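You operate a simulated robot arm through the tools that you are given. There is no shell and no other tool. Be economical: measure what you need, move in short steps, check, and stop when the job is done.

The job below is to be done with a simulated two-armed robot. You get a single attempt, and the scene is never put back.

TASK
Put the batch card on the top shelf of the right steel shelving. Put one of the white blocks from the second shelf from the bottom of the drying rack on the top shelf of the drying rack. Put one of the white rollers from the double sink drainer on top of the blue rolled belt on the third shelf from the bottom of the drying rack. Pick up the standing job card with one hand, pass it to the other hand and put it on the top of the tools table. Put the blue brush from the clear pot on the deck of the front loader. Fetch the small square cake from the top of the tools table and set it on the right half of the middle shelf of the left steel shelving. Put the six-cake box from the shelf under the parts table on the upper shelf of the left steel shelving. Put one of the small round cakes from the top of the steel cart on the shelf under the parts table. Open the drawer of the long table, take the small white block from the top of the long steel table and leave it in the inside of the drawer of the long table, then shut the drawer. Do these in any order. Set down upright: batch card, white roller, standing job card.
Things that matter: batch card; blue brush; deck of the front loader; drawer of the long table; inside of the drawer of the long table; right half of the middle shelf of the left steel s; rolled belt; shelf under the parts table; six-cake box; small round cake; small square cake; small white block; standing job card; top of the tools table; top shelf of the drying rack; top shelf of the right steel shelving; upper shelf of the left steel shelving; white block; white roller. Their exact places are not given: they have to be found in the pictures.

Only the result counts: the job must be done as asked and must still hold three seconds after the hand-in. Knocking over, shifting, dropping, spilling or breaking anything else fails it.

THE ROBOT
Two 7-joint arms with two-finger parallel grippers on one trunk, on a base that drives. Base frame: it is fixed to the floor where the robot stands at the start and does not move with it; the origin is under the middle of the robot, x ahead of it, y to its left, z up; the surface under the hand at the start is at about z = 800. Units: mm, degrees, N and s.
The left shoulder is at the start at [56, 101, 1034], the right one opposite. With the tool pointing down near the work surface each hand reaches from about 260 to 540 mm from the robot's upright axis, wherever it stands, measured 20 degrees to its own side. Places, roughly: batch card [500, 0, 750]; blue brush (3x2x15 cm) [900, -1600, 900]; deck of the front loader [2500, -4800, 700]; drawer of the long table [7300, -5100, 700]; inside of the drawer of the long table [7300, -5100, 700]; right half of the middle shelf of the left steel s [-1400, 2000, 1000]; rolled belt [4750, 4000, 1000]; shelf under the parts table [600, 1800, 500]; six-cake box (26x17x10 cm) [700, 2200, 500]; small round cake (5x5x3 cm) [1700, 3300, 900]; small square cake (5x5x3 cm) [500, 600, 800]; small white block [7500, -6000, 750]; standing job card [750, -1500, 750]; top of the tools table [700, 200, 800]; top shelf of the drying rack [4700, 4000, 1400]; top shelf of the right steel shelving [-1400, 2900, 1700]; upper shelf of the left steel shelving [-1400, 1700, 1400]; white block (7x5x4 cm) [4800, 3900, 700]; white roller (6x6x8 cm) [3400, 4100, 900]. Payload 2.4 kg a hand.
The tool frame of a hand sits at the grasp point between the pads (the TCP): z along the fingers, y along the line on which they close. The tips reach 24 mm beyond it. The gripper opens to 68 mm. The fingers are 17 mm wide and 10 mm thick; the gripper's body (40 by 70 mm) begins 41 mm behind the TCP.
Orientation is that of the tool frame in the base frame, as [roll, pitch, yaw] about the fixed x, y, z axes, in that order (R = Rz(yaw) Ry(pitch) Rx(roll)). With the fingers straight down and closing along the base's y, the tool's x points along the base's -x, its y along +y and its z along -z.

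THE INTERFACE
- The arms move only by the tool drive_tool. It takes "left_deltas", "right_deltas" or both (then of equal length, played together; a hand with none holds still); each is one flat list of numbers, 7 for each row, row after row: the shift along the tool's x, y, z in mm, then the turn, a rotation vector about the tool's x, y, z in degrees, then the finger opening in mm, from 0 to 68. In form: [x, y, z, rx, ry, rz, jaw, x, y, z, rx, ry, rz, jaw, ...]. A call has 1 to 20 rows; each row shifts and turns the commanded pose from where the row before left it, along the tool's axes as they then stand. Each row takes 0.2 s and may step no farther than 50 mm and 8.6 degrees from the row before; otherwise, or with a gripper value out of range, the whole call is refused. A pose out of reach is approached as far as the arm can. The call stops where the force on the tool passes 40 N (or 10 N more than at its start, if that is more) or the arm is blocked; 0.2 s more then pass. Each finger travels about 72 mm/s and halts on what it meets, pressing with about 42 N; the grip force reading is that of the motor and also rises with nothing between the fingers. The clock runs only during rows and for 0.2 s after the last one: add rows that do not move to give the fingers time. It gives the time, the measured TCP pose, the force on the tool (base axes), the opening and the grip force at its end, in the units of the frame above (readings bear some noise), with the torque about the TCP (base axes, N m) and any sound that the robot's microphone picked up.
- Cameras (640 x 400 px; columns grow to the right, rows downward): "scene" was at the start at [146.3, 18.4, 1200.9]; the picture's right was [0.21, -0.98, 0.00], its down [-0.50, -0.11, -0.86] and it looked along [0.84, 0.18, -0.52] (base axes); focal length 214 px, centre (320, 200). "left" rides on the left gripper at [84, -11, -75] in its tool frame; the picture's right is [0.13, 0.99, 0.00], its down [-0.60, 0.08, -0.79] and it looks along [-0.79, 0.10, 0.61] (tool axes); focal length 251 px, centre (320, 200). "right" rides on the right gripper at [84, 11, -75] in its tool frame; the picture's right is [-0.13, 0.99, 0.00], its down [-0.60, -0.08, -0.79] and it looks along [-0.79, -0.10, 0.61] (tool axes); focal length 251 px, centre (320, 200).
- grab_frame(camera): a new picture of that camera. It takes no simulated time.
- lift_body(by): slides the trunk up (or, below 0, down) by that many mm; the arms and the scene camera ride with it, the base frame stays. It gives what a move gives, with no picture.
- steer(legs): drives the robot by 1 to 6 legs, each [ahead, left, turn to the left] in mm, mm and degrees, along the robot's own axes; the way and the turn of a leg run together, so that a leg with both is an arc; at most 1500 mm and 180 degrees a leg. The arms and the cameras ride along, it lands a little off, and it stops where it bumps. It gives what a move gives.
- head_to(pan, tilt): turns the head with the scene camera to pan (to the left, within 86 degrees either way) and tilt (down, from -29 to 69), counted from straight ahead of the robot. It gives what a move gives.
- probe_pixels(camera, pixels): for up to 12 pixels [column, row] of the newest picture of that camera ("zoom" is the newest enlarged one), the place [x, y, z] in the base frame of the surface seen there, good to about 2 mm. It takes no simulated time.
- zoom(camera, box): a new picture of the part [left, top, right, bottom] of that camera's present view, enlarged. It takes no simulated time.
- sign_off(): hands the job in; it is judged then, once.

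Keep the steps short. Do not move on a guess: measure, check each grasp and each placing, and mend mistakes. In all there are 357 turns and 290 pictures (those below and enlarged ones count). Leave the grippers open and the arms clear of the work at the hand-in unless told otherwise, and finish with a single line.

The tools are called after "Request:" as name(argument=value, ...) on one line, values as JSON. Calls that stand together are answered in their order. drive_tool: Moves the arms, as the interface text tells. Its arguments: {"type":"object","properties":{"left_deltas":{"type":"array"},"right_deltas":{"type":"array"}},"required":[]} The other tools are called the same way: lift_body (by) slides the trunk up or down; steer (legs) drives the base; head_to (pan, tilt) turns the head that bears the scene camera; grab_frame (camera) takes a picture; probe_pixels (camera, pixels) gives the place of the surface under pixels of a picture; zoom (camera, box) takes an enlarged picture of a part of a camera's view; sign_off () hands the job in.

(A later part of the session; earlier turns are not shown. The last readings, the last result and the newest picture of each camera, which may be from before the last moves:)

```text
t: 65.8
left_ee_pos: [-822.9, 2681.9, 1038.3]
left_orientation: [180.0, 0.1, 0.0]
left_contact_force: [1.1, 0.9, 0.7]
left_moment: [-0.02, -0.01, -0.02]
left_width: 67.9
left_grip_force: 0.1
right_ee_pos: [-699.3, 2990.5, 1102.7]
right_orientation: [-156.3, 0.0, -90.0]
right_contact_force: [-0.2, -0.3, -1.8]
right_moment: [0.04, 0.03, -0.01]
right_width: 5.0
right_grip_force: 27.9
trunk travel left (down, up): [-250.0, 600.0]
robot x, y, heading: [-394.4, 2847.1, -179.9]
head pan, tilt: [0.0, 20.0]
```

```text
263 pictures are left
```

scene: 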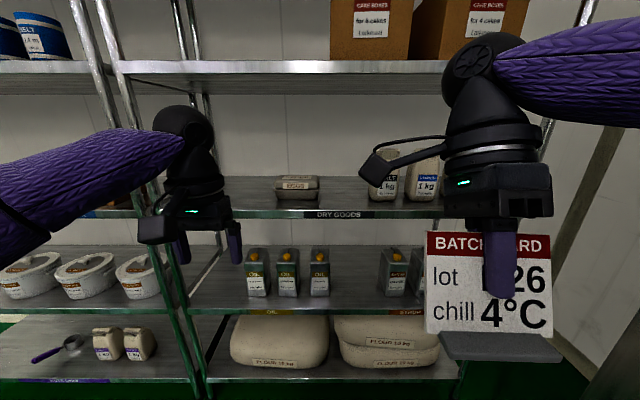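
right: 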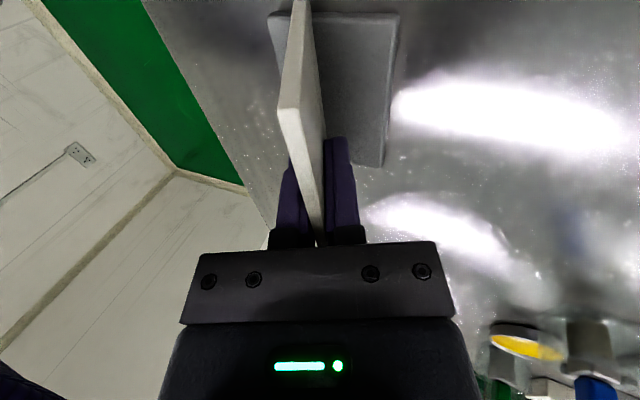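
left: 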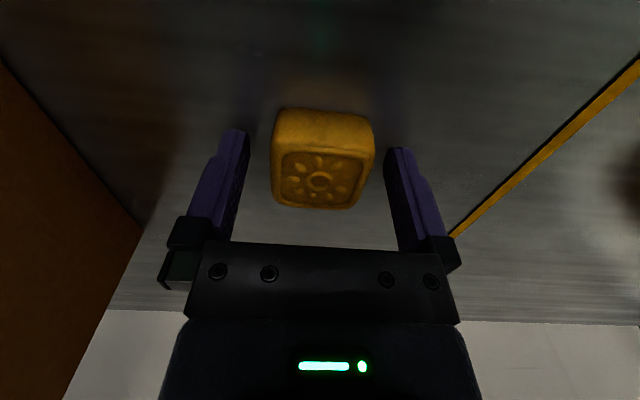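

Trunk steps are limited to 400. I'll lift in two steps.

Request:
lift_body(by=400)

Request:
lift_body(by=200)

Request:
grab_frame(camera="scene")

```text
t: 69.7
left_ee_pos: [-786.3, 2680.6, 1490.6]
left_orientation: [-179.8, 7.8, 0.2]
left_contact_force: [-0.5, 0.1, -0.9]
left_moment: [0.02, 0.01, -0.01]
left_width: 67.9
left_grip_force: 0.2
right_ee_pos: [-700.9, 2991.4, 1502.8]
right_orientation: [-156.3, 0.1, -89.9]
right_contact_force: [-0.2, 0.0, -1.5]
right_moment: [-0.01, 0.06, 0.01]
right_width: 4.7
right_grip_force: 28.0
trunk travel left (down, up): [-650.0, 200.0]
robot x, y, heading: [-392.9, 2849.3, -180.0]
head pan, tilt: [0.0, 20.0]
```

```text
t: 71.8
left_ee_pos: [-786.8, 2678.8, 1689.6]
left_orientation: [-179.7, 7.7, 0.5]
left_contact_force: [-0.5, -0.6, -0.6]
left_moment: [0.0, -0.02, 0.01]
left_width: 68.0
left_grip_force: 0.1
right_ee_pos: [-701.7, 2991.5, 1703.0]
right_orientation: [-156.3, 0.0, -89.8]
right_contact_force: [0.2, 0.3, -1.9]
right_moment: [0.0, 0.0, 0.0]
right_width: 4.7
right_grip_force: 28.1
trunk travel left (down, up): [-850.0, 0.0]
robot x, y, heading: [-395.4, 2847.8, -179.9]
head pan, tilt: [0.0, 20.0]
```

```text
262 pictures are left
```

scene: 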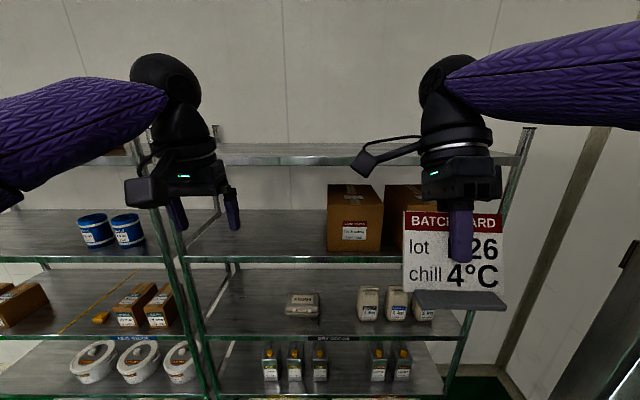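

I'll measure the top shelf of the right shelving (row ≈155–163).

Request:
probe_pixels(camera="scene", pixels=[[300, 150], [300, 158], [300, 162], [350, 152], [260, 160], [300, 146], [523, 150], [310, 164], [508, 160]])

```text
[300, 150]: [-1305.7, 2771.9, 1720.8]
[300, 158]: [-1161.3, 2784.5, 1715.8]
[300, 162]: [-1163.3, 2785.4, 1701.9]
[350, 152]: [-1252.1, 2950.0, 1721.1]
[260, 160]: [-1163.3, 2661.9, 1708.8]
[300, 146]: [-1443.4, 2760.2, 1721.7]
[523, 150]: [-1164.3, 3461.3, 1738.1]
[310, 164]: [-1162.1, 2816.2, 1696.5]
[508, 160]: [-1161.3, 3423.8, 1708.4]
```

The top shelf is at z 1721 with its front at -1162. With the hand leaning forward it can't reach that high and that deep. So I'll turn the card 180° about the vertical, which makes the hand lean towards the robot, after shifting it 60 mm outwards.

Request:
drive_tool(right_deltas=[-30, 0, 0, 0, 0, 0, 0, -30, 0, 0, 0, 0, 0, 0, 0, 0, 0, 0, -3.28, -7.5, 0, 0, 0, 0, 0, -3.28, -7.5, 0, 0, 0, 0, 0, -3.28, -7.5, 0, 0, 0, 0, 0, -3.28, -7.5, 0, 0, 0, 0, 0, -3.28, -7.5, 0, 0, 0, 0, 0, -3.28, -7.5, 0, 0, 0, 0, 0, -3.28, -7.5, 0, 0, 0, 0, 0, -3.28, -7.5, 0, 0, 0, 0, 0, -3.28, -7.5, 0, 0, 0, 0, 0, -3.28, -7.5, 0, 0, 0, 0, 0, -3.28, -7.5, 0])

Request:
grab_frame(camera="scene")

```text
t: 74.6
left_ee_pos: [-784.8, 2678.9, 1689.9]
left_orientation: [-179.8, 7.8, 0.5]
left_contact_force: [0.3, -0.6, -0.2]
left_moment: [0.01, 0.01, 0.03]
left_width: 68.1
left_grip_force: 0.1
right_ee_pos: [-700.4, 3022.6, 1702.1]
right_orientation: [-156.3, 0.1, 0.3]
right_contact_force: [0.3, 0.1, -1.2]
right_moment: [-0.01, -0.01, -0.02]
right_width: 4.7
right_grip_force: 28.0
right hand out of reach, approached as far as the arm can: row 2
trunk travel left (down, up): [-850.0, 0.0]
robot x, y, heading: [-395.6, 2848.0, -179.8]
head pan, tilt: [0.0, 20.0]
```

```text
261 pictures are left
```

scene: 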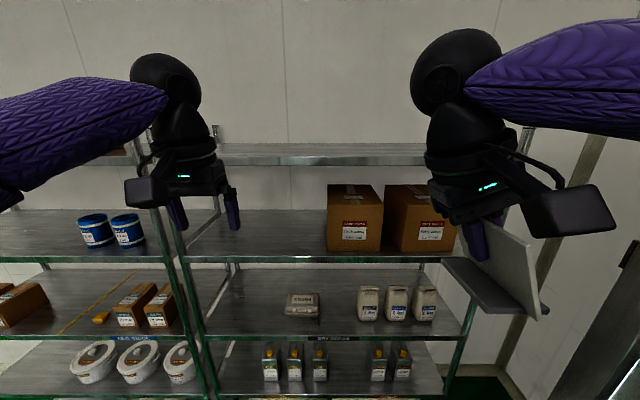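

It went halfway as planned. I'll turn the other 90°.

Request:
drive_tool(right_deltas=[0, 0, 0, 0, -3.28, -7.5, 0, 0, 0, 0, 0, -3.28, -7.5, 0, 0, 0, 0, 0, -3.28, -7.5, 0, 0, 0, 0, 0, -3.28, -7.5, 0, 0, 0, 0, 0, -3.28, -7.5, 0, 0, 0, 0, 0, -3.28, -7.5, 0, 0, 0, 0, 0, -3.28, -7.5, 0, 0, 0, 0, 0, -3.28, -7.5, 0, 0, 0, 0, 0, -3.28, -7.5, 0, 0, 0, 0, 0, -3.28, -7.5, 0, 0, 0, 0, 0, -3.28, -7.5, 0])

Request:
grab_frame(camera="scene")

```text
t: 76.2
left_ee_pos: [-785.5, 2678.8, 1690.2]
left_orientation: [-179.8, 7.8, 0.5]
left_contact_force: [-0.4, 0.4, -0.4]
left_moment: [0.0, -0.01, 0.01]
left_width: 68.1
left_grip_force: 0.0
right_ee_pos: [-701.7, 3021.0, 1701.7]
right_orientation: [-156.5, 0.8, 55.3]
right_contact_force: [0.9, -0.7, -0.6]
right_moment: [-0.05, 0.02, -0.05]
right_width: 4.8
right_grip_force: 28.2
trunk travel left (down, up): [-850.0, 0.0]
robot x, y, heading: [-391.4, 2845.4, -179.6]
head pan, tilt: [0.0, 20.0]
stopped in row 8 (right hand): the force on the tool passed its limit at 76 N (the readings are from after the stop); the commanded pose is now the measured one
```

```text
260 pictures are left
```

scene: 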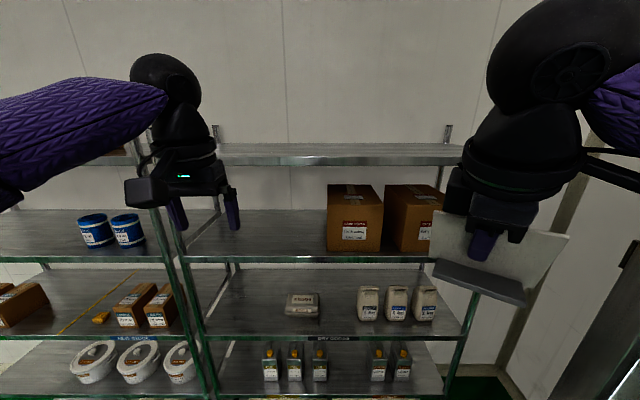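

A contact stopped it at 145° of turn. That is turned enough. I'll check the card's seat in the grip and that its foot is level.

Request:
zoom(camera="scene", box=[400, 150, 600, 320])

Request:
grab_frame(camera="right")

Request:
probe_pixels(camera="scene", pixels=[[440, 270], [480, 286], [520, 298], [460, 262], [500, 276], [470, 268]])

```text
2.35 times, centred on (500, 235) of scene
```

zoom: 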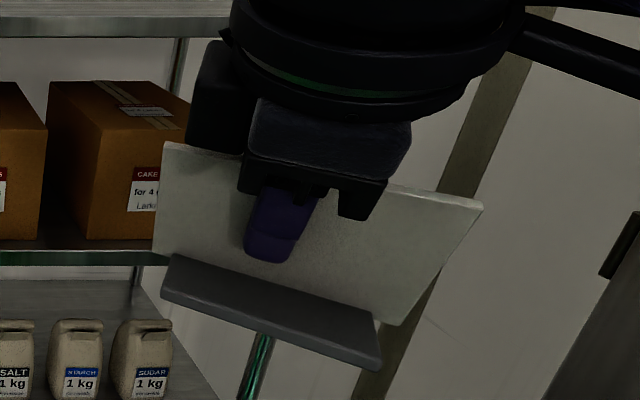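

```text
258 pictures are left
```

right: 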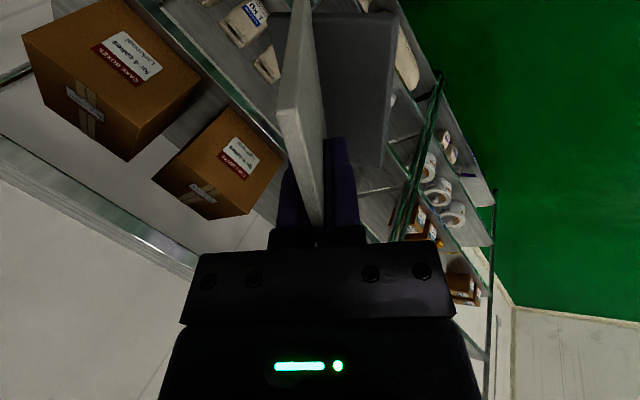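

```text
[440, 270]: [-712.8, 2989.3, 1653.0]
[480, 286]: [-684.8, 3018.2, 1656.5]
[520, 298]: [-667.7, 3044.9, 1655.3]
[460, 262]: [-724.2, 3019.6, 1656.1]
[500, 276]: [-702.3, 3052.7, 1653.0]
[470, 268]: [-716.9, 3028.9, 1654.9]
```

The foot is level (top face at z 1653–1656) and the card is firm. Now I'll raise 100 mm.

Request:
drive_tool(right_deltas=[0, -13.6, -31, 0, 0, 0, 0, 0, -13.6, -31, 0, 0, 0, 0, 0, -13.6, -31, 0, 0, 0, 0])

```text
t: 76.6
left_ee_pos: [-784.8, 2678.3, 1689.4]
left_orientation: [-179.8, 7.8, 0.5]
left_contact_force: [0.8, 0.1, -0.1]
left_moment: [0.02, 0.0, 0.03]
left_width: 68.2
left_grip_force: 0.0
right_ee_pos: [-701.3, 3019.0, 1711.8]
right_orientation: [-156.7, 1.5, 55.0]
right_contact_force: [-7.4, -4.4, -8.8]
right_moment: [-0.14, 0.09, 0.13]
right_width: 5.1
right_grip_force: 27.8
trunk travel left (down, up): [-850.0, 0.0]
robot x, y, heading: [-393.9, 2845.8, -180.0]
head pan, tilt: [0.0, 20.0]
stopped in row 1 (right hand): the force on the tool passed its limit at 67 N (the readings are from after the stop); the commanded pose is now the measured one
```

The arm is blocking itself: the hand camera bracket touches the forearm. I'll move the hand forward 80 mm to open the elbow, then try going up.

Request:
drive_tool(right_deltas=[0, 0, 0, 0, 3.28, 7.5, 0, 0, 0, 0, 0, 1.6, 3.75, 0, -23, -30.1, 12.9, 0, 0, 0, 0, -23, -30.1, 12.9, 0, 0, 0, 0, 0, -13.6, -31, 0, 0, 0, 0, 0, -13.6, -31, 0, 0, 0, 0, 0, -13.6, -31, 0, 0, 0, 0])

Request:
grab_frame(camera="scene")

```text
t: 77.5
left_ee_pos: [-787.8, 2677.9, 1688.9]
left_orientation: [-179.8, 7.5, 0.5]
left_contact_force: [-0.6, 0.9, 0.1]
left_moment: [0.02, -0.02, 0.0]
left_width: 67.9
left_grip_force: 0.0
right_ee_pos: [-759.3, 3027.1, 1711.0]
right_orientation: [-157.2, 2.5, 41.8]
right_contact_force: [-1.5, -2.0, -4.1]
right_moment: [0.04, 0.12, -0.14]
right_width: 4.7
right_grip_force: 27.6
trunk travel left (down, up): [-850.0, 0.0]
robot x, y, heading: [-393.1, 2843.5, -180.1]
head pan, tilt: [0.0, 20.0]
stopped in row 4 (right hand): the force on the tool passed its limit at 109 N (the readings are from after the stop); the commanded pose is now the measured one
```

```text
257 pictures are left
```

scene: 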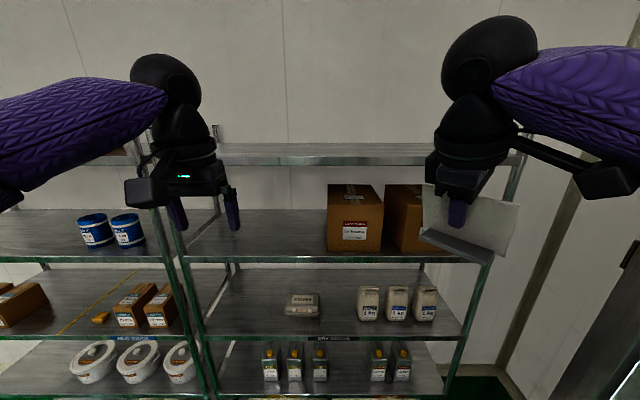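

The camera bracket at (600,175) presses on the forearm. I'll turn the hand back about 35° to release it.

Request:
drive_tool(right_deltas=[0, 0, 0, 0, 3.28, 7.5, 0, 0, 0, 0, 0, 3.28, 7.5, 0, 0, 0, 0, 0, 3.28, 7.5, 0, 0, 0, 0, 0, 3.28, 7.5, 0, 0, 0, 0, 0, 0, 0, 0])

Request:
grab_frame(camera="scene")

```text
t: 78.7
left_ee_pos: [-785.0, 2679.5, 1689.5]
left_orientation: [-179.8, 7.9, 0.6]
left_contact_force: [-0.3, 0.7, 0.1]
left_moment: [-0.02, 0.0, 0.0]
left_width: 68.3
left_grip_force: 0.0
right_ee_pos: [-757.2, 3029.7, 1711.9]
right_orientation: [-158.3, 1.6, 8.9]
right_contact_force: [0.1, -0.7, -1.2]
right_moment: [-0.02, 0.04, -0.02]
right_width: 4.9
right_grip_force: 27.9
trunk travel left (down, up): [-850.0, 0.0]
robot x, y, heading: [-395.7, 2843.3, -179.9]
head pan, tilt: [0.0, 20.0]
```

```text
256 pictures are left
```

scene: 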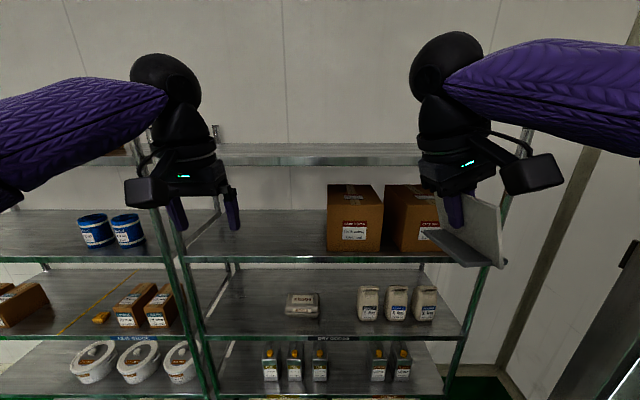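

It's clear again. I'll correct the small tilt error (roll +1.9, pitch -1.6) and go up 95 mm.

Request:
drive_tool(right_deltas=[0, 0, 0, 1.9, 1.49, -0.6, 0, 0, -12.8, -29.3, 0, 0, 0, 0, 0, -12.8, -29.3, 0, 0, 0, 0, 0, -12.8, -29.3, 0, 0, 0, 0, 0, 0, 0, 0, 0, 0, 0])

Request:
grab_frame(camera="scene")

```text
t: 79.6
left_ee_pos: [-785.0, 2677.2, 1690.5]
left_orientation: [-179.8, 7.8, 0.6]
left_contact_force: [-0.4, 0.4, -0.3]
left_moment: [0.0, 0.0, 0.0]
left_width: 67.9
left_grip_force: 0.0
right_ee_pos: [-761.6, 3027.3, 1780.6]
right_orientation: [-156.6, 1.1, 8.1]
right_contact_force: [-5.9, 1.6, -6.0]
right_moment: [-0.04, 0.11, 0.08]
right_width: 4.8
right_grip_force: 27.9
right hand out of reach, approached as far as the arm can: row 4
trunk travel left (down, up): [-850.0, 0.0]
robot x, y, heading: [-394.2, 2845.4, -179.8]
head pan, tilt: [0.0, 20.0]
stopped in row 4 (right hand): the force on the tool passed its limit at 113 N (the readings are from after the stop); the commanded pose is now the measured one
```

```text
255 pictures are left
```

scene: 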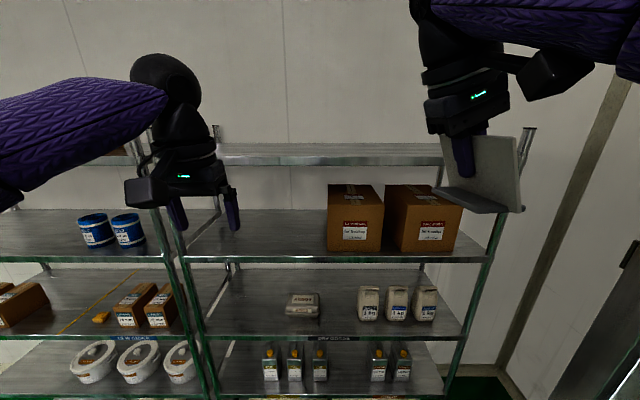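

The bracket touches again near (560,70). I'll turn the hand back another 33°, pull it in 25 mm and try 18 mm higher.

Request:
drive_tool(right_deltas=[0, 0, 0, 0, 3.28, 7.5, 0, 0, 0, 0, 0, 3.28, 7.5, 0, 0, 0, 0, 0, 3.28, 7.5, 0, 0, 0, 0, 0, 3.28, 7.5, 0, 0, 0, 0, 0, 0, 0, 0])

```text
t: 79.9
left_ee_pos: [-786.7, 2677.8, 1689.7]
left_orientation: [-179.8, 7.8, 0.5]
left_contact_force: [-0.6, 0.1, 0.5]
left_moment: [0.0, 0.0, 0.0]
left_width: 68.2
left_grip_force: 0.1
right_ee_pos: [-763.1, 3028.9, 1780.4]
right_orientation: [-156.6, 1.3, 6.2]
right_contact_force: [-2.9, 1.4, -4.0]
right_moment: [-0.09, -0.03, 0.06]
right_width: 4.5
right_grip_force: 28.1
right hand out of reach, approached as far as the arm can: row 1
trunk travel left (down, up): [-850.0, 0.0]
robot x, y, heading: [-395.9, 2849.5, -180.1]
head pan, tilt: [0.0, 20.0]
stopped in row 1 (right hand): the force on the tool passed its limit at 53 N (the readings are from after the stop); the commanded pose is now the measured one
```

I'll go down 40 mm first, then turn, then check how high it can go.

Request:
drive_tool(right_deltas=[0, 16, 36, 0, 0, 0, 0, 0, 0, 0, 0, 3.28, 7.5, 0, 0, 0, 0, 0, 3.28, 7.5, 0, 0, 0, 0, 0, 3.28, 7.5, 0, 0, 0, 0, 0, 3.28, 7.5, 0, 0, 0, 0, 0, 3.28, 7.5, 0, 0, 0, 0, 0, 0, 0, 0])

Request:
drive_tool(right_deltas=[0, -10, -23, 0, 0, 0, 0, 0, -10, -23, 0, 0, 0, 0, 0, -6, -14, 0, 0, 0, 0, 0, 0, 0, 0, 0, 0, 0])

Request:
grab_frame(camera="scene")

```text
t: 81.5
left_ee_pos: [-785.9, 2678.6, 1691.0]
left_orientation: [-179.8, 7.8, 0.4]
left_contact_force: [0.2, -0.3, -0.2]
left_moment: [-0.02, 0.03, -0.02]
left_width: 67.8
left_grip_force: 0.1
right_ee_pos: [-747.6, 3029.9, 1717.0]
right_orientation: [-157.8, 1.0, -34.8]
right_contact_force: [0.7, -0.8, -2.2]
right_moment: [-0.03, -0.01, 0.01]
right_width: 5.0
right_grip_force: 28.2
right hand out of reach, approached as far as the arm can: row 4, 5, 6
trunk travel left (down, up): [-850.0, 0.0]
robot x, y, heading: [-393.9, 2844.2, -180.2]
head pan, tilt: [0.0, 20.0]
```

```text
t: 82.5
left_ee_pos: [-785.2, 2678.3, 1689.5]
left_orientation: [-179.8, 7.7, 0.5]
left_contact_force: [-0.3, 0.0, -0.1]
left_moment: [-0.02, 0.04, -0.02]
left_width: 67.9
left_grip_force: 0.1
right_ee_pos: [-725.5, 3031.5, 1728.2]
right_orientation: [-157.7, 1.0, -34.6]
right_contact_force: [0.5, -0.2, -1.6]
right_moment: [0.02, -0.03, -0.01]
right_width: 4.8
right_grip_force: 28.0
right hand out of reach, approached as far as the arm can: row 1, 2, 3
trunk travel left (down, up): [-850.0, 0.0]
robot x, y, heading: [-397.6, 2846.5, -179.7]
head pan, tilt: [0.0, 20.0]
```

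```text
254 pictures are left
```

scene: 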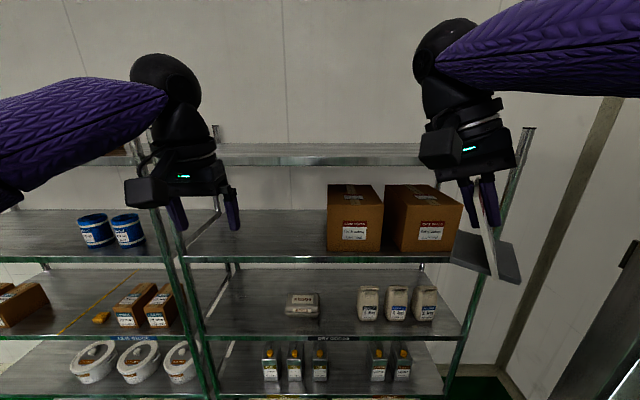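

Pointing straight down can't reach that height, so the card needs a different grip, with the hand tilted about 45° forward. I'll set it briefly back on the free front area of the tools table and regrip it there. First I'll lower the trunk and turn the hand to yaw 0.

Request:
lift_body(by=-400)

Request:
lift_body(by=-200)

Request:
drive_tool(right_deltas=[0, 0, 0, 0, -3.28, -7.5, 0, 0, 0, 0, 0, -3.28, -7.5, 0, 0, 0, 0, 0, -3.28, -7.5, 0, 0, 0, 0, 0, -3.28, -7.5, 0, 0, 0, 0, 1, 0, 0, 0, 0, 0, 0, 0, 0, 0, 0])

Request:
steer(legs=[[0, 0, 90], [1500, 0, 0], [790, 0, 0], [0, 0, 90], [350, 0, 0]])

Request:
head_to(pan=0, tilt=45)

Request:
grab_frame(camera="scene")

```text
t: 86.3
left_ee_pos: [-785.3, 2679.0, 1288.8]
left_orientation: [-179.8, 7.8, 0.5]
left_contact_force: [-0.1, -0.2, 0.0]
left_moment: [-0.01, -0.01, -0.02]
left_width: 68.0
left_grip_force: 0.1
right_ee_pos: [-724.7, 3029.9, 1327.8]
right_orientation: [-157.6, 0.8, -34.7]
right_contact_force: [-0.7, -0.1, -1.9]
right_moment: [-0.01, 0.0, -0.02]
right_width: 4.8
right_grip_force: 28.4
trunk travel left (down, up): [-450.0, 400.0]
robot x, y, heading: [-397.1, 2848.0, -180.1]
head pan, tilt: [0.0, 20.0]
```

```text
t: 88.5
left_ee_pos: [-785.9, 2678.6, 1090.3]
left_orientation: [-179.8, 7.8, 0.6]
left_contact_force: [-0.1, -0.6, 0.4]
left_moment: [-0.01, 0.0, 0.0]
left_width: 67.8
left_grip_force: 0.1
right_ee_pos: [-725.4, 3031.1, 1127.2]
right_orientation: [-157.5, 0.8, -34.7]
right_contact_force: [-0.8, -0.2, -1.8]
right_moment: [0.01, 0.01, 0.0]
right_width: 4.8
right_grip_force: 27.8
trunk travel left (down, up): [-250.0, 600.0]
robot x, y, heading: [-394.1, 2844.1, -179.9]
head pan, tilt: [0.0, 20.0]
```

```text
t: 89.9
left_ee_pos: [-787.1, 2679.3, 1089.7]
left_orientation: [-179.8, 7.8, 0.5]
left_contact_force: [0.2, 0.4, -0.4]
left_moment: [0.01, 0.0, 0.01]
left_width: 68.0
left_grip_force: 0.0
right_ee_pos: [-727.3, 3030.8, 1128.0]
right_orientation: [-156.0, 1.3, -1.9]
right_contact_force: [0.3, 0.7, -1.3]
right_moment: [-0.03, 0.0, 0.0]
right_width: 4.9
right_grip_force: 27.8
trunk travel left (down, up): [-250.0, 600.0]
robot x, y, heading: [-396.0, 2849.6, -180.2]
head pan, tilt: [0.0, 20.0]
```

```text
t: 110.6
left_ee_pos: [349.8, 747.6, 1089.7]
left_orientation: [-179.7, 7.8, -178.7]
left_contact_force: [0.8, -0.3, 0.2]
left_moment: [-0.01, 0.03, 0.02]
left_width: 68.2
left_grip_force: 0.0
right_ee_pos: [296.0, 393.7, 1127.0]
right_orientation: [-156.1, 1.3, 178.9]
right_contact_force: [0.0, 0.1, -1.2]
right_moment: [0.03, -0.02, -0.01]
right_width: 4.6
right_grip_force: 27.7
trunk travel left (down, up): [-250.0, 600.0]
robot x, y, heading: [-39.0, 575.6, 1.0]
head pan, tilt: [0.0, 20.0]
```

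```text
t: 111.5
left_ee_pos: [350.3, 747.8, 1090.2]
left_orientation: [-179.7, 7.7, -178.6]
left_contact_force: [0.3, 0.7, -0.3]
left_moment: [-0.02, 0.0, -0.03]
left_width: 68.2
left_grip_force: 0.0
right_ee_pos: [296.2, 394.4, 1128.2]
right_orientation: [-156.0, 1.3, 179.1]
right_contact_force: [-0.5, 0.5, -1.6]
right_moment: [0.01, -0.01, -0.01]
right_width: 5.1
right_grip_force: 28.0
trunk travel left (down, up): [-250.0, 600.0]
robot x, y, heading: [-37.0, 575.6, 1.1]
head pan, tilt: [0.0, 45.0]
```

```text
253 pictures are left
```

scene: 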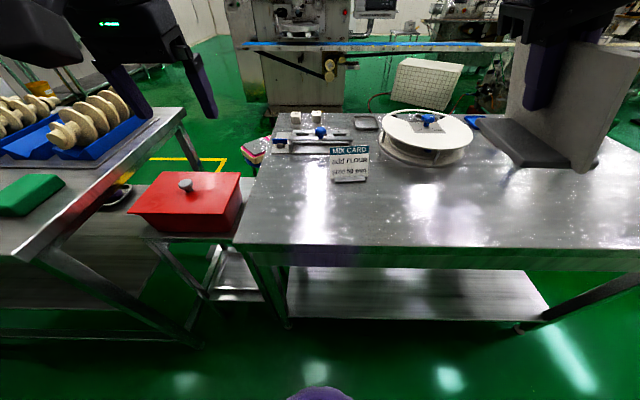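

I'll drive 150 mm forward and lower the card towards the free table area.

Request:
steer(legs=[[150, 0, -1]])

Request:
drive_tool(right_deltas=[0, 0, 0, 0, 1.2, -0.5, 0, 0, 17, 39, 0, 0, 0, 0, 0, 17, 39, 0, 0, 0, 0, 0, 17, 39, 0, 0, 0, 0, 0, 17, 39, 0, 0, 0, 0, 0, 17, 39, 0, 0, 0, 0, 0, 14, 32, 0, 0, 0, 0, 0, 0, 0, 0, 0, 0, 0])

Request:
grab_frame(camera="scene")

```text
t: 112.9
left_ee_pos: [502.7, 744.2, 1089.9]
left_orientation: [-179.8, 7.8, -179.4]
left_contact_force: [0.2, -0.1, 0.4]
left_moment: [0.01, 0.01, 0.01]
left_width: 67.8
left_grip_force: 0.2
right_ee_pos: [443.5, 390.9, 1127.6]
right_orientation: [-156.0, 1.3, 178.1]
right_contact_force: [-0.2, -0.2, -1.3]
right_moment: [0.0, -0.05, -0.02]
right_width: 4.9
right_grip_force: 27.8
trunk travel left (down, up): [-250.0, 600.0]
robot x, y, heading: [108.5, 574.1, 0.1]
head pan, tilt: [0.0, 45.0]
```

```text
t: 114.7
left_ee_pos: [502.6, 743.7, 1089.3]
left_orientation: [-179.8, 7.9, -179.6]
left_contact_force: [-0.4, -0.5, -0.1]
left_moment: [0.0, 0.0, 0.0]
left_width: 67.7
left_grip_force: 0.0
right_ee_pos: [443.7, 388.9, 880.6]
right_orientation: [-156.1, 0.0, 178.0]
right_contact_force: [0.0, 0.2, -1.4]
right_moment: [0.04, -0.02, -0.02]
right_width: 4.9
right_grip_force: 27.6
trunk travel left (down, up): [-250.0, 600.0]
robot x, y, heading: [113.0, 577.6, 0.2]
head pan, tilt: [0.0, 45.0]
```

```text
252 pictures are left
```

scene: 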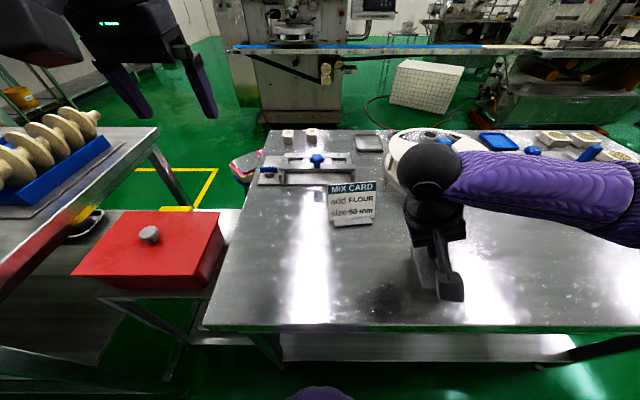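

I'll lower the last 20 mm, then go in small steps to contact (about 857).

Request:
drive_tool(right_deltas=[0, 4.2, 9.6, 0, 0, 0, 0, 0, 3.6, 8.2, 0, 0, 0, 0, 0, 0, 0, 0, 0, 0, 0])

Request:
drive_tool(right_deltas=[0, 0.8, 1.8, 0, 0, 0, 0, 0, 0.6, 1.2, 0, 0, 0, 0, 0, 0, 0, 0, 0, 0, 0])

Request:
grab_frame(camera="right")

```text
t: 115.5
left_ee_pos: [502.2, 743.2, 1088.8]
left_orientation: [-179.8, 7.9, -179.6]
left_contact_force: [0.2, -1.1, -0.1]
left_moment: [-0.02, -0.02, 0.01]
left_width: 68.1
left_grip_force: 0.0
right_ee_pos: [442.8, 388.6, 861.2]
right_orientation: [-156.1, 0.0, 178.0]
right_contact_force: [0.0, 1.2, -1.6]
right_moment: [0.02, -0.03, 0.02]
right_width: 4.7
right_grip_force: 28.2
trunk travel left (down, up): [-250.0, 600.0]
robot x, y, heading: [113.1, 575.5, 0.1]
head pan, tilt: [0.0, 45.0]
```

```text
t: 116.3
left_ee_pos: [500.6, 744.4, 1090.6]
left_orientation: [-179.9, 7.8, -179.5]
left_contact_force: [0.0, 0.6, 1.2]
left_moment: [0.02, 0.01, 0.0]
left_width: 68.1
left_grip_force: 0.1
right_ee_pos: [443.4, 389.3, 859.5]
right_orientation: [-156.0, 0.2, 178.0]
right_contact_force: [1.2, -1.1, 17.5]
right_moment: [-0.01, -0.75, 0.06]
right_width: 5.0
right_grip_force: 28.2
trunk travel left (down, up): [-250.0, 600.0]
robot x, y, heading: [115.3, 574.0, 0.1]
head pan, tilt: [0.0, 45.0]
```

```text
251 pictures are left
```

right: 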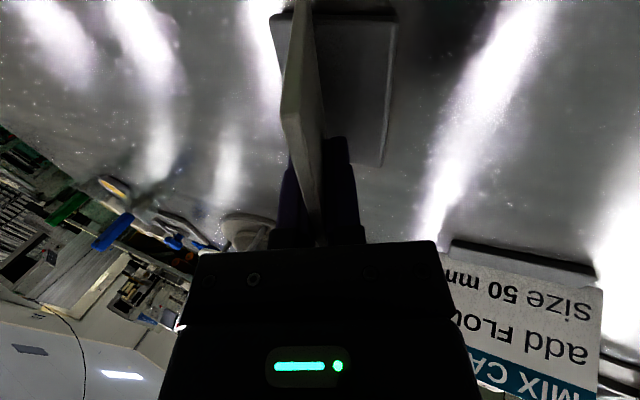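

The card is standing (contact felt). I'll open to 40 mm, swing the hand 40° about the card's normal so the fingers point forward and down, and check.

Request:
drive_tool(right_deltas=[0, 0, 0, 0, 0, 0, 10, 0, 0, 0, 0, 0, 0, 25, 0, 0, 0, 0, 0, 0, 40, 0, 0, 0, 0, 0, 0, 40, 0, 0, 0, 0, -8, 0, 40, 0, 0, 0, 0, -8, 0, 40, 0, 0, 0, 0, -8, 0, 40, 0, 0, 0, 0, -8, 0, 40, 0, 0, 0, 0, -8, 0, 40, 0, 0, 0, 0, 0, 0, 40])

Request:
grab_frame(camera="right")

Request:
grab_frame(camera="scene")

```text
t: 118.2
left_ee_pos: [500.4, 744.6, 1089.6]
left_orientation: [-179.9, 7.8, -179.4]
left_contact_force: [-0.3, 0.1, 0.2]
left_moment: [0.01, -0.01, 0.0]
left_width: 68.0
left_grip_force: 0.1
right_ee_pos: [446.6, 390.4, 859.9]
right_orientation: [-151.5, 31.7, -166.5]
right_contact_force: [0.0, 2.9, 24.0]
right_moment: [0.2, 0.94, -0.11]
right_width: 40.1
right_grip_force: 0.0
right hand out of reach, approached as far as the arm can: row 9
trunk travel left (down, up): [-250.0, 600.0]
robot x, y, heading: [110.1, 573.3, 0.6]
head pan, tilt: [0.0, 45.0]
stopped in row 9 (right hand): the force on the tool passed its limit at 51 N (the readings are from after the stop); the commanded pose is now the measured one
```

```text
250 pictures are left
```

right: 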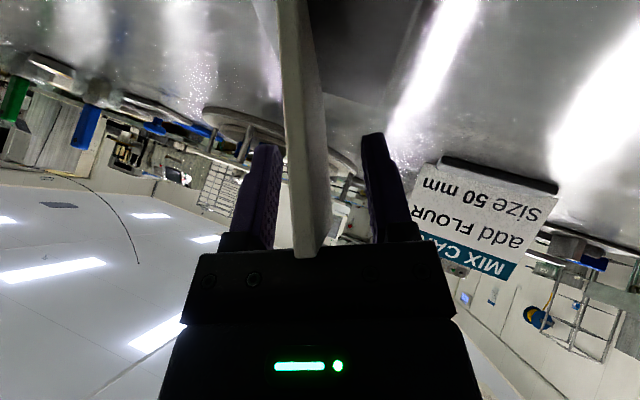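

```text
249 pictures are left
```

scene: 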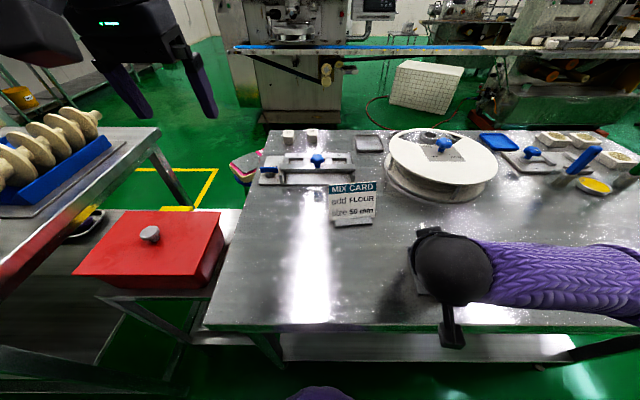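

The palm has touched the card's upper near corner. I'll back off 35 mm along the fingers and check the card.

Request:
drive_tool(right_deltas=[0, 0, -18, 0, 0, 0, 40, 0, 0, -17, 0, 0, 0, 40, 0, 0, 0, 0, 0, 0, 40])

Request:
grab_frame(camera="right")

```text
t: 119.0
left_ee_pos: [503.0, 744.8, 1089.2]
left_orientation: [-179.8, 7.8, -179.3]
left_contact_force: [-0.6, -0.3, 0.7]
left_moment: [-0.01, -0.02, -0.03]
left_width: 68.1
left_grip_force: 0.0
right_ee_pos: [445.6, 406.4, 883.0]
right_orientation: [-151.5, 31.3, -166.5]
right_contact_force: [-0.3, 0.6, 0.3]
right_moment: [0.03, 0.03, -0.03]
right_width: 40.2
right_grip_force: 0.0
right hand out of reach, approached as far as the arm can: row 1, 2
trunk travel left (down, up): [-250.0, 600.0]
robot x, y, heading: [116.5, 573.7, 0.2]
head pan, tilt: [0.0, 45.0]
```

```text
248 pictures are left
```

right: 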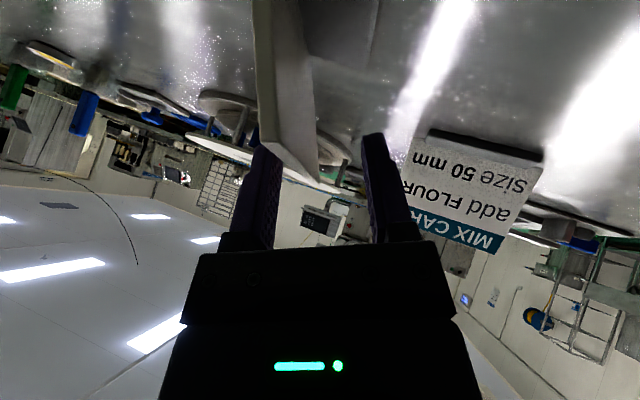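

The arm is folded too tightly here. I'll slide up out of the card along its slant, then back the base off to gain room.

Request:
drive_tool(right_deltas=[-21, 0, -31, 0, 0, 0, 40, -21, 0, -31, 0, 0, 0, 40, -21, 0, -31, 0, 0, 0, 40, 0, 0, 0, 0, 0, 0, 40])

Request:
grab_frame(camera="right")

```text
t: 120.0
left_ee_pos: [502.2, 743.6, 1089.6]
left_orientation: [-179.8, 7.9, -179.4]
left_contact_force: [-0.2, -0.1, 0.7]
left_moment: [0.02, 0.01, 0.0]
left_width: 67.8
left_grip_force: 0.0
right_ee_pos: [446.4, 452.8, 985.2]
right_orientation: [-151.7, 31.4, -166.5]
right_contact_force: [0.5, -0.3, -0.3]
right_moment: [0.01, 0.01, 0.01]
right_width: 40.1
right_grip_force: 0.1
trunk travel left (down, up): [-250.0, 600.0]
robot x, y, heading: [115.1, 575.2, 0.2]
head pan, tilt: [0.0, 45.0]
```

```text
247 pictures are left
```

right: 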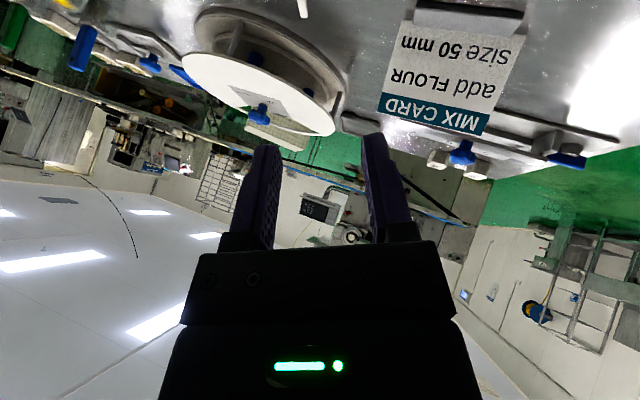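

I'm free of the card. I'll back the base 130 mm and measure the card again.

Request:
steer(legs=[[-130, 0, 0]])

Request:
zoom(camera="scene", box=[360, 150, 560, 275])

```text
t: 121.3
left_ee_pos: [373.2, 743.5, 1090.7]
left_orientation: [-179.8, 7.8, -179.4]
left_contact_force: [-0.1, -0.2, -0.1]
left_moment: [-0.04, 0.01, -0.02]
left_width: 68.1
left_grip_force: 0.1
right_ee_pos: [317.0, 451.7, 983.7]
right_orientation: [-151.6, 31.4, -166.5]
right_contact_force: [0.4, -0.7, -0.3]
right_moment: [0.02, -0.02, 0.01]
right_width: 39.8
right_grip_force: 0.0
trunk travel left (down, up): [-250.0, 600.0]
robot x, y, heading: [-15.3, 577.4, 0.2]
head pan, tilt: [0.0, 45.0]
```

```text
3.20 times, centred on (460, 212) of scene
```

zoom: 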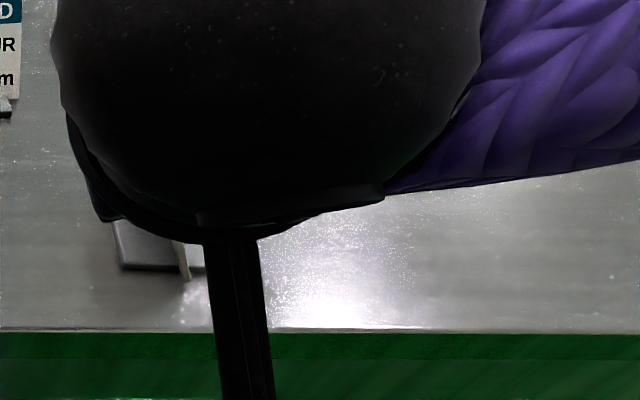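

The hand hides it from above. I'll use the right camera.

Request:
grab_frame(camera="right")

```text
245 pictures are left
```

right: 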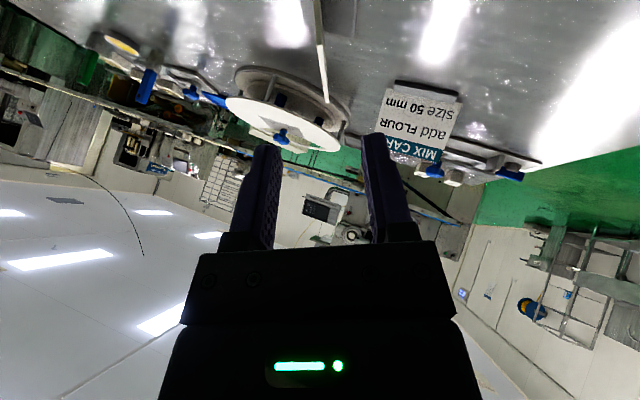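

Request:
zoom(camera="right", box=[270, 0, 380, 110])

Request:
probe_pixels(camera="right", pixels=[[317, 5], [319, 25], [321, 45], [323, 60], [325, 80], [327, 98], [340, 20], [328, 30]])

```text
3.64 times, centred on (325, 55) of right
```

zoom: 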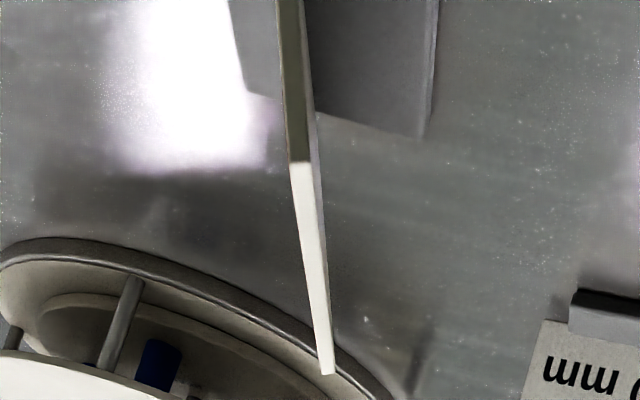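

```text
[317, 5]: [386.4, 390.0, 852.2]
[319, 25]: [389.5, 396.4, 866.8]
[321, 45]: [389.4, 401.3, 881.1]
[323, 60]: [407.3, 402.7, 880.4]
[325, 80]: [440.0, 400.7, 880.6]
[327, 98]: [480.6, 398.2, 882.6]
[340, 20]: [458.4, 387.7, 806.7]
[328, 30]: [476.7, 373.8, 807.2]
```

The card's near edge is at x≈388, its top at z≈881 and its slant unchanged. The grip point (407, 392, 857) lies straight ahead along the fingers, so I'll advance 167 mm and close.

Request:
drive_tool(right_deltas=[0.7, 0, 33.4, 0, 0, 0, 40, 0.7, 0, 33.4, 0, 0, 0, 40, 0.7, 0, 33.4, 0, 0, 0, 40, 0.7, 0, 33.4, 0, 0, 0, 40, 0.6, 0, 32, 0, 0, 0, 40, 0, 0, 0, 0, 0, 0, 40])

Request:
grab_frame(camera="right")

```text
t: 122.7
left_ee_pos: [374.3, 742.5, 1089.7]
left_orientation: [-179.8, 7.8, -179.4]
left_contact_force: [0.0, -1.1, -0.5]
left_moment: [-0.02, 0.01, 0.03]
left_width: 68.0
left_grip_force: 0.1
right_ee_pos: [407.8, 390.7, 859.5]
right_orientation: [-151.6, 31.6, -166.6]
right_contact_force: [-1.0, 0.4, 0.3]
right_moment: [0.01, 0.0, 0.02]
right_width: 39.8
right_grip_force: 0.1
trunk travel left (down, up): [-250.0, 600.0]
robot x, y, heading: [-21.0, 577.8, 0.0]
head pan, tilt: [0.0, 45.0]
```

```text
243 pictures are left
```

right: 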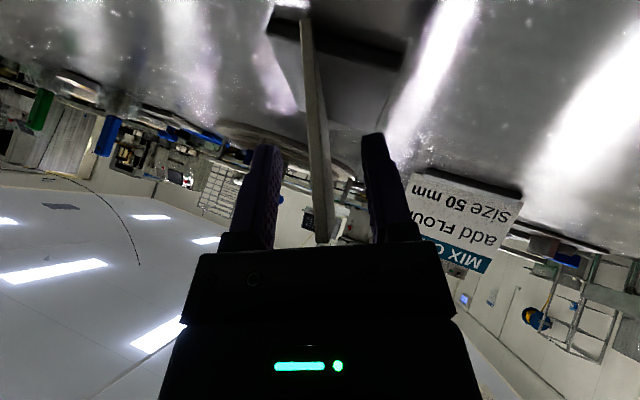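

The card is centred between the fingers. I'll close.

Request:
drive_tool(right_deltas=[0, 0, 0, 0, 0, 0, 25, 0, 0, 0, 0, 0, 0, 10, 0, 0, 0, 0, 0, 0, 0, 0, 0, 0, 0, 0, 0, 0])

Request:
drive_tool(right_deltas=[-21, -16.3, -30, 0, 0, 0, 0, -21, -16.3, -30, 0, 0, 0, 0, -21, -16.3, -30, 0, 0, 0, 0, 0, 0, 0, 0, 0, 0, 0])

Request:
grab_frame(camera="right")

```text
t: 123.7
left_ee_pos: [373.5, 742.4, 1089.5]
left_orientation: [-179.8, 7.7, -179.4]
left_contact_force: [1.1, 0.1, 0.3]
left_moment: [0.0, 0.04, 0.0]
left_width: 68.0
left_grip_force: 0.0
right_ee_pos: [406.8, 390.3, 860.0]
right_orientation: [-151.7, 31.5, -166.5]
right_contact_force: [0.8, -0.2, 1.4]
right_moment: [-0.15, -0.13, -0.09]
right_width: 4.9
right_grip_force: 27.9
trunk travel left (down, up): [-250.0, 600.0]
robot x, y, heading: [-17.7, 576.8, 0.2]
head pan, tilt: [0.0, 45.0]
```

```text
t: 124.7
left_ee_pos: [372.5, 743.4, 1090.3]
left_orientation: [-179.8, 7.7, -179.4]
left_contact_force: [-0.1, -0.2, 0.4]
left_moment: [-0.01, -0.02, 0.01]
left_width: 67.9
left_grip_force: 0.1
right_ee_pos: [407.2, 391.5, 979.7]
right_orientation: [-151.6, 31.5, -166.4]
right_contact_force: [0.0, 0.4, -1.9]
right_moment: [0.03, 0.03, 0.02]
right_width: 5.0
right_grip_force: 28.3
trunk travel left (down, up): [-250.0, 600.0]
robot x, y, heading: [-19.0, 574.6, 0.3]
head pan, tilt: [0.0, 45.0]
```

```text
242 pictures are left
```

right: 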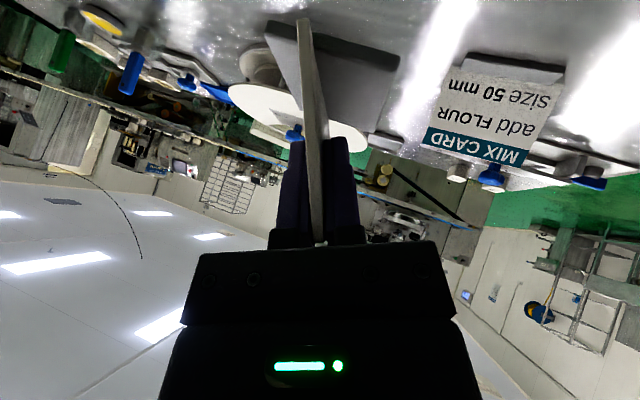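

The card is held with the TCP 60 mm above its base. I'll back off and drive to the right shelving, facing it.

Request:
steer(legs=[[-380, 0, 0], [0, 0, 90], [1500, 0, 0], [770, 0, 0], [0, 0, 90]])

Request:
lift_body(by=400)

Request:
lift_body(by=200)

Request:
drive_tool(right_deltas=[-21, -16.3, -30, 0, 0, 0, 0, -21, -16.3, -30, 0, 0, 0, 0, -21, -16.3, -30, 0, 0, 0, 0, -21, -16.3, -30, 0, 0, 0, 0, -21, -16.3, -30, 0, 0, 0, 0, -11, -8.5, -16, 0, 0, 0, 0, 0, 0, 0, 0, 0, 0, 0])

Request:
head_to(pan=0, tilt=25)

Request:
grab_frame(camera="scene")

```text
t: 145.4
left_ee_pos: [-772.1, 2659.0, 1088.7]
left_orientation: [-179.9, 7.8, 0.2]
left_contact_force: [-0.4, 0.4, -0.5]
left_moment: [0.0, 0.01, -0.03]
left_width: 68.0
left_grip_force: 0.0
right_ee_pos: [-801.6, 3011.3, 980.2]
right_orientation: [-151.6, 31.5, 13.2]
right_contact_force: [0.0, -0.1, -1.8]
right_moment: [-0.06, -0.07, -0.04]
right_width: 4.5
right_grip_force: 28.0
trunk travel left (down, up): [-250.0, 600.0]
robot x, y, heading: [-380.3, 2823.7, 180.0]
head pan, tilt: [0.0, 45.0]
```

```text
t: 149.2
left_ee_pos: [-772.7, 2658.4, 1489.5]
left_orientation: [-179.8, 7.9, 0.2]
left_contact_force: [0.6, -0.4, -0.5]
left_moment: [-0.01, -0.01, -0.05]
left_width: 68.0
left_grip_force: 0.0
right_ee_pos: [-804.1, 3010.2, 1378.1]
right_orientation: [-151.6, 31.4, 13.2]
right_contact_force: [-0.6, 0.5, -1.6]
right_moment: [0.01, -0.06, 0.0]
right_width: 5.0
right_grip_force: 28.1
trunk travel left (down, up): [-650.0, 200.0]
robot x, y, heading: [-382.2, 2824.2, 180.1]
head pan, tilt: [0.0, 45.0]
```

```text
t: 151.4
left_ee_pos: [-772.3, 2658.0, 1690.1]
left_orientation: [-179.8, 7.8, 0.2]
left_contact_force: [-0.2, 0.4, 0.3]
left_moment: [-0.02, 0.0, -0.04]
left_width: 68.1
left_grip_force: 0.0
right_ee_pos: [-804.1, 3010.0, 1579.0]
right_orientation: [-151.7, 31.4, 13.2]
right_contact_force: [0.7, 0.1, -2.5]
right_moment: [-0.04, -0.03, -0.04]
right_width: 4.8
right_grip_force: 28.4
trunk travel left (down, up): [-850.0, 0.0]
robot x, y, heading: [-380.8, 2826.4, 179.7]
head pan, tilt: [0.0, 45.0]
```

```text
t: 153.0
left_ee_pos: [-772.4, 2657.6, 1690.3]
left_orientation: [-179.8, 7.7, 0.1]
left_contact_force: [-0.6, 0.1, -0.1]
left_moment: [0.03, 0.01, 0.01]
left_width: 68.1
left_grip_force: 0.0
right_ee_pos: [-804.5, 3010.5, 1802.5]
right_orientation: [-151.6, 31.5, 13.2]
right_contact_force: [0.6, 0.6, -1.3]
right_moment: [-0.02, -0.07, -0.02]
right_width: 4.8
right_grip_force: 27.8
trunk travel left (down, up): [-850.0, 0.0]
robot x, y, heading: [-380.6, 2827.4, 179.8]
head pan, tilt: [0.0, 45.0]
```

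```text
t: 153.8
left_ee_pos: [-772.6, 2658.7, 1689.7]
left_orientation: [-179.7, 7.8, 0.2]
left_contact_force: [-0.7, 0.6, -0.9]
left_moment: [0.02, -0.01, 0.03]
left_width: 68.1
left_grip_force: 0.1
right_ee_pos: [-803.2, 3010.8, 1802.3]
right_orientation: [-151.6, 31.5, 13.1]
right_contact_force: [0.4, 0.3, -0.8]
right_moment: [0.01, -0.05, 0.02]
right_width: 4.9
right_grip_force: 28.4
trunk travel left (down, up): [-850.0, 0.0]
robot x, y, heading: [-380.1, 2823.7, 180.1]
head pan, tilt: [0.0, 25.0]
```

```text
241 pictures are left
```

scene: 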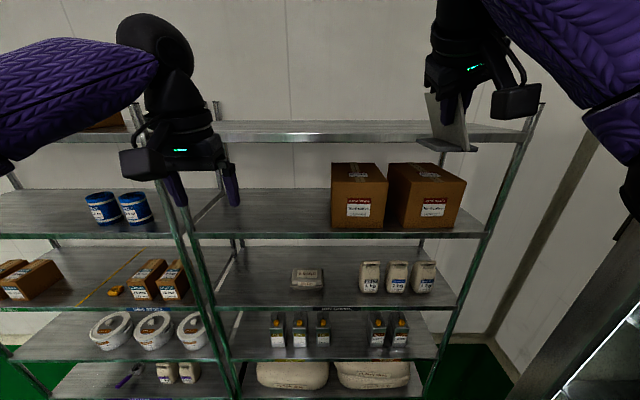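

The card clears the shelf height (1802). The left hand would hit the shelf front, so I'll pull it back 130 mm, then drive forward 300 and check.

Request:
drive_tool(left_deltas=[43, 0, 0, 0, 0, 0, 68, 43, 0, 0, 0, 0, 0, 68, 43, 0, 0, 0, 0, 0, 68, 0, 0, 0, 0, 0, 0, 68])

Request:
steer(legs=[[310, 0, 0]])

Request:
head_to(pan=-15, tilt=25)

Request:
grab_frame(camera="scene")

```text
t: 154.8
left_ee_pos: [-645.1, 2659.3, 1672.0]
left_orientation: [-179.8, 7.7, 0.3]
left_contact_force: [-0.5, 0.2, 0.3]
left_moment: [0.02, -0.02, 0.03]
left_width: 68.2
left_grip_force: 0.0
right_ee_pos: [-805.4, 3011.2, 1801.3]
right_orientation: [-151.6, 31.3, 13.2]
right_contact_force: [0.4, 0.6, -1.9]
right_moment: [-0.02, -0.02, -0.01]
right_width: 4.9
right_grip_force: 28.0
trunk travel left (down, up): [-850.0, 0.0]
robot x, y, heading: [-382.3, 2827.5, 180.0]
head pan, tilt: [0.0, 25.0]
```

```text
t: 156.9
left_ee_pos: [-952.9, 2659.1, 1672.3]
left_orientation: [-179.8, 7.7, 0.3]
left_contact_force: [0.3, 0.5, -0.2]
left_moment: [0.0, -0.03, 0.01]
left_width: 68.1
left_grip_force: 0.0
right_ee_pos: [-1113.9, 3010.5, 1801.2]
right_orientation: [-151.7, 31.4, 13.2]
right_contact_force: [-0.3, 0.2, -1.2]
right_moment: [0.0, -0.04, 0.03]
right_width: 4.7
right_grip_force: 27.8
trunk travel left (down, up): [-850.0, 0.0]
robot x, y, heading: [-687.2, 2824.6, 180.1]
head pan, tilt: [0.0, 25.0]
```

```text
t: 157.7
left_ee_pos: [-953.6, 2659.4, 1673.5]
left_orientation: [-179.8, 7.9, 0.3]
left_contact_force: [-0.1, -0.7, -0.7]
left_moment: [-0.03, -0.03, 0.01]
left_width: 67.8
left_grip_force: 0.1
right_ee_pos: [-1112.0, 3010.1, 1800.6]
right_orientation: [-151.6, 31.4, 13.1]
right_contact_force: [-0.5, 0.3, -0.9]
right_moment: [-0.01, -0.08, 0.0]
right_width: 4.8
right_grip_force: 27.8
trunk travel left (down, up): [-850.0, 0.0]
robot x, y, heading: [-689.1, 2827.9, 179.7]
head pan, tilt: [-15.0, 25.0]
```

```text
240 pictures are left
```

scene: 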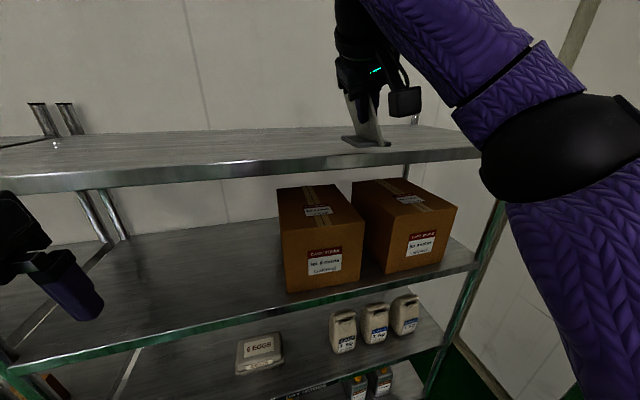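

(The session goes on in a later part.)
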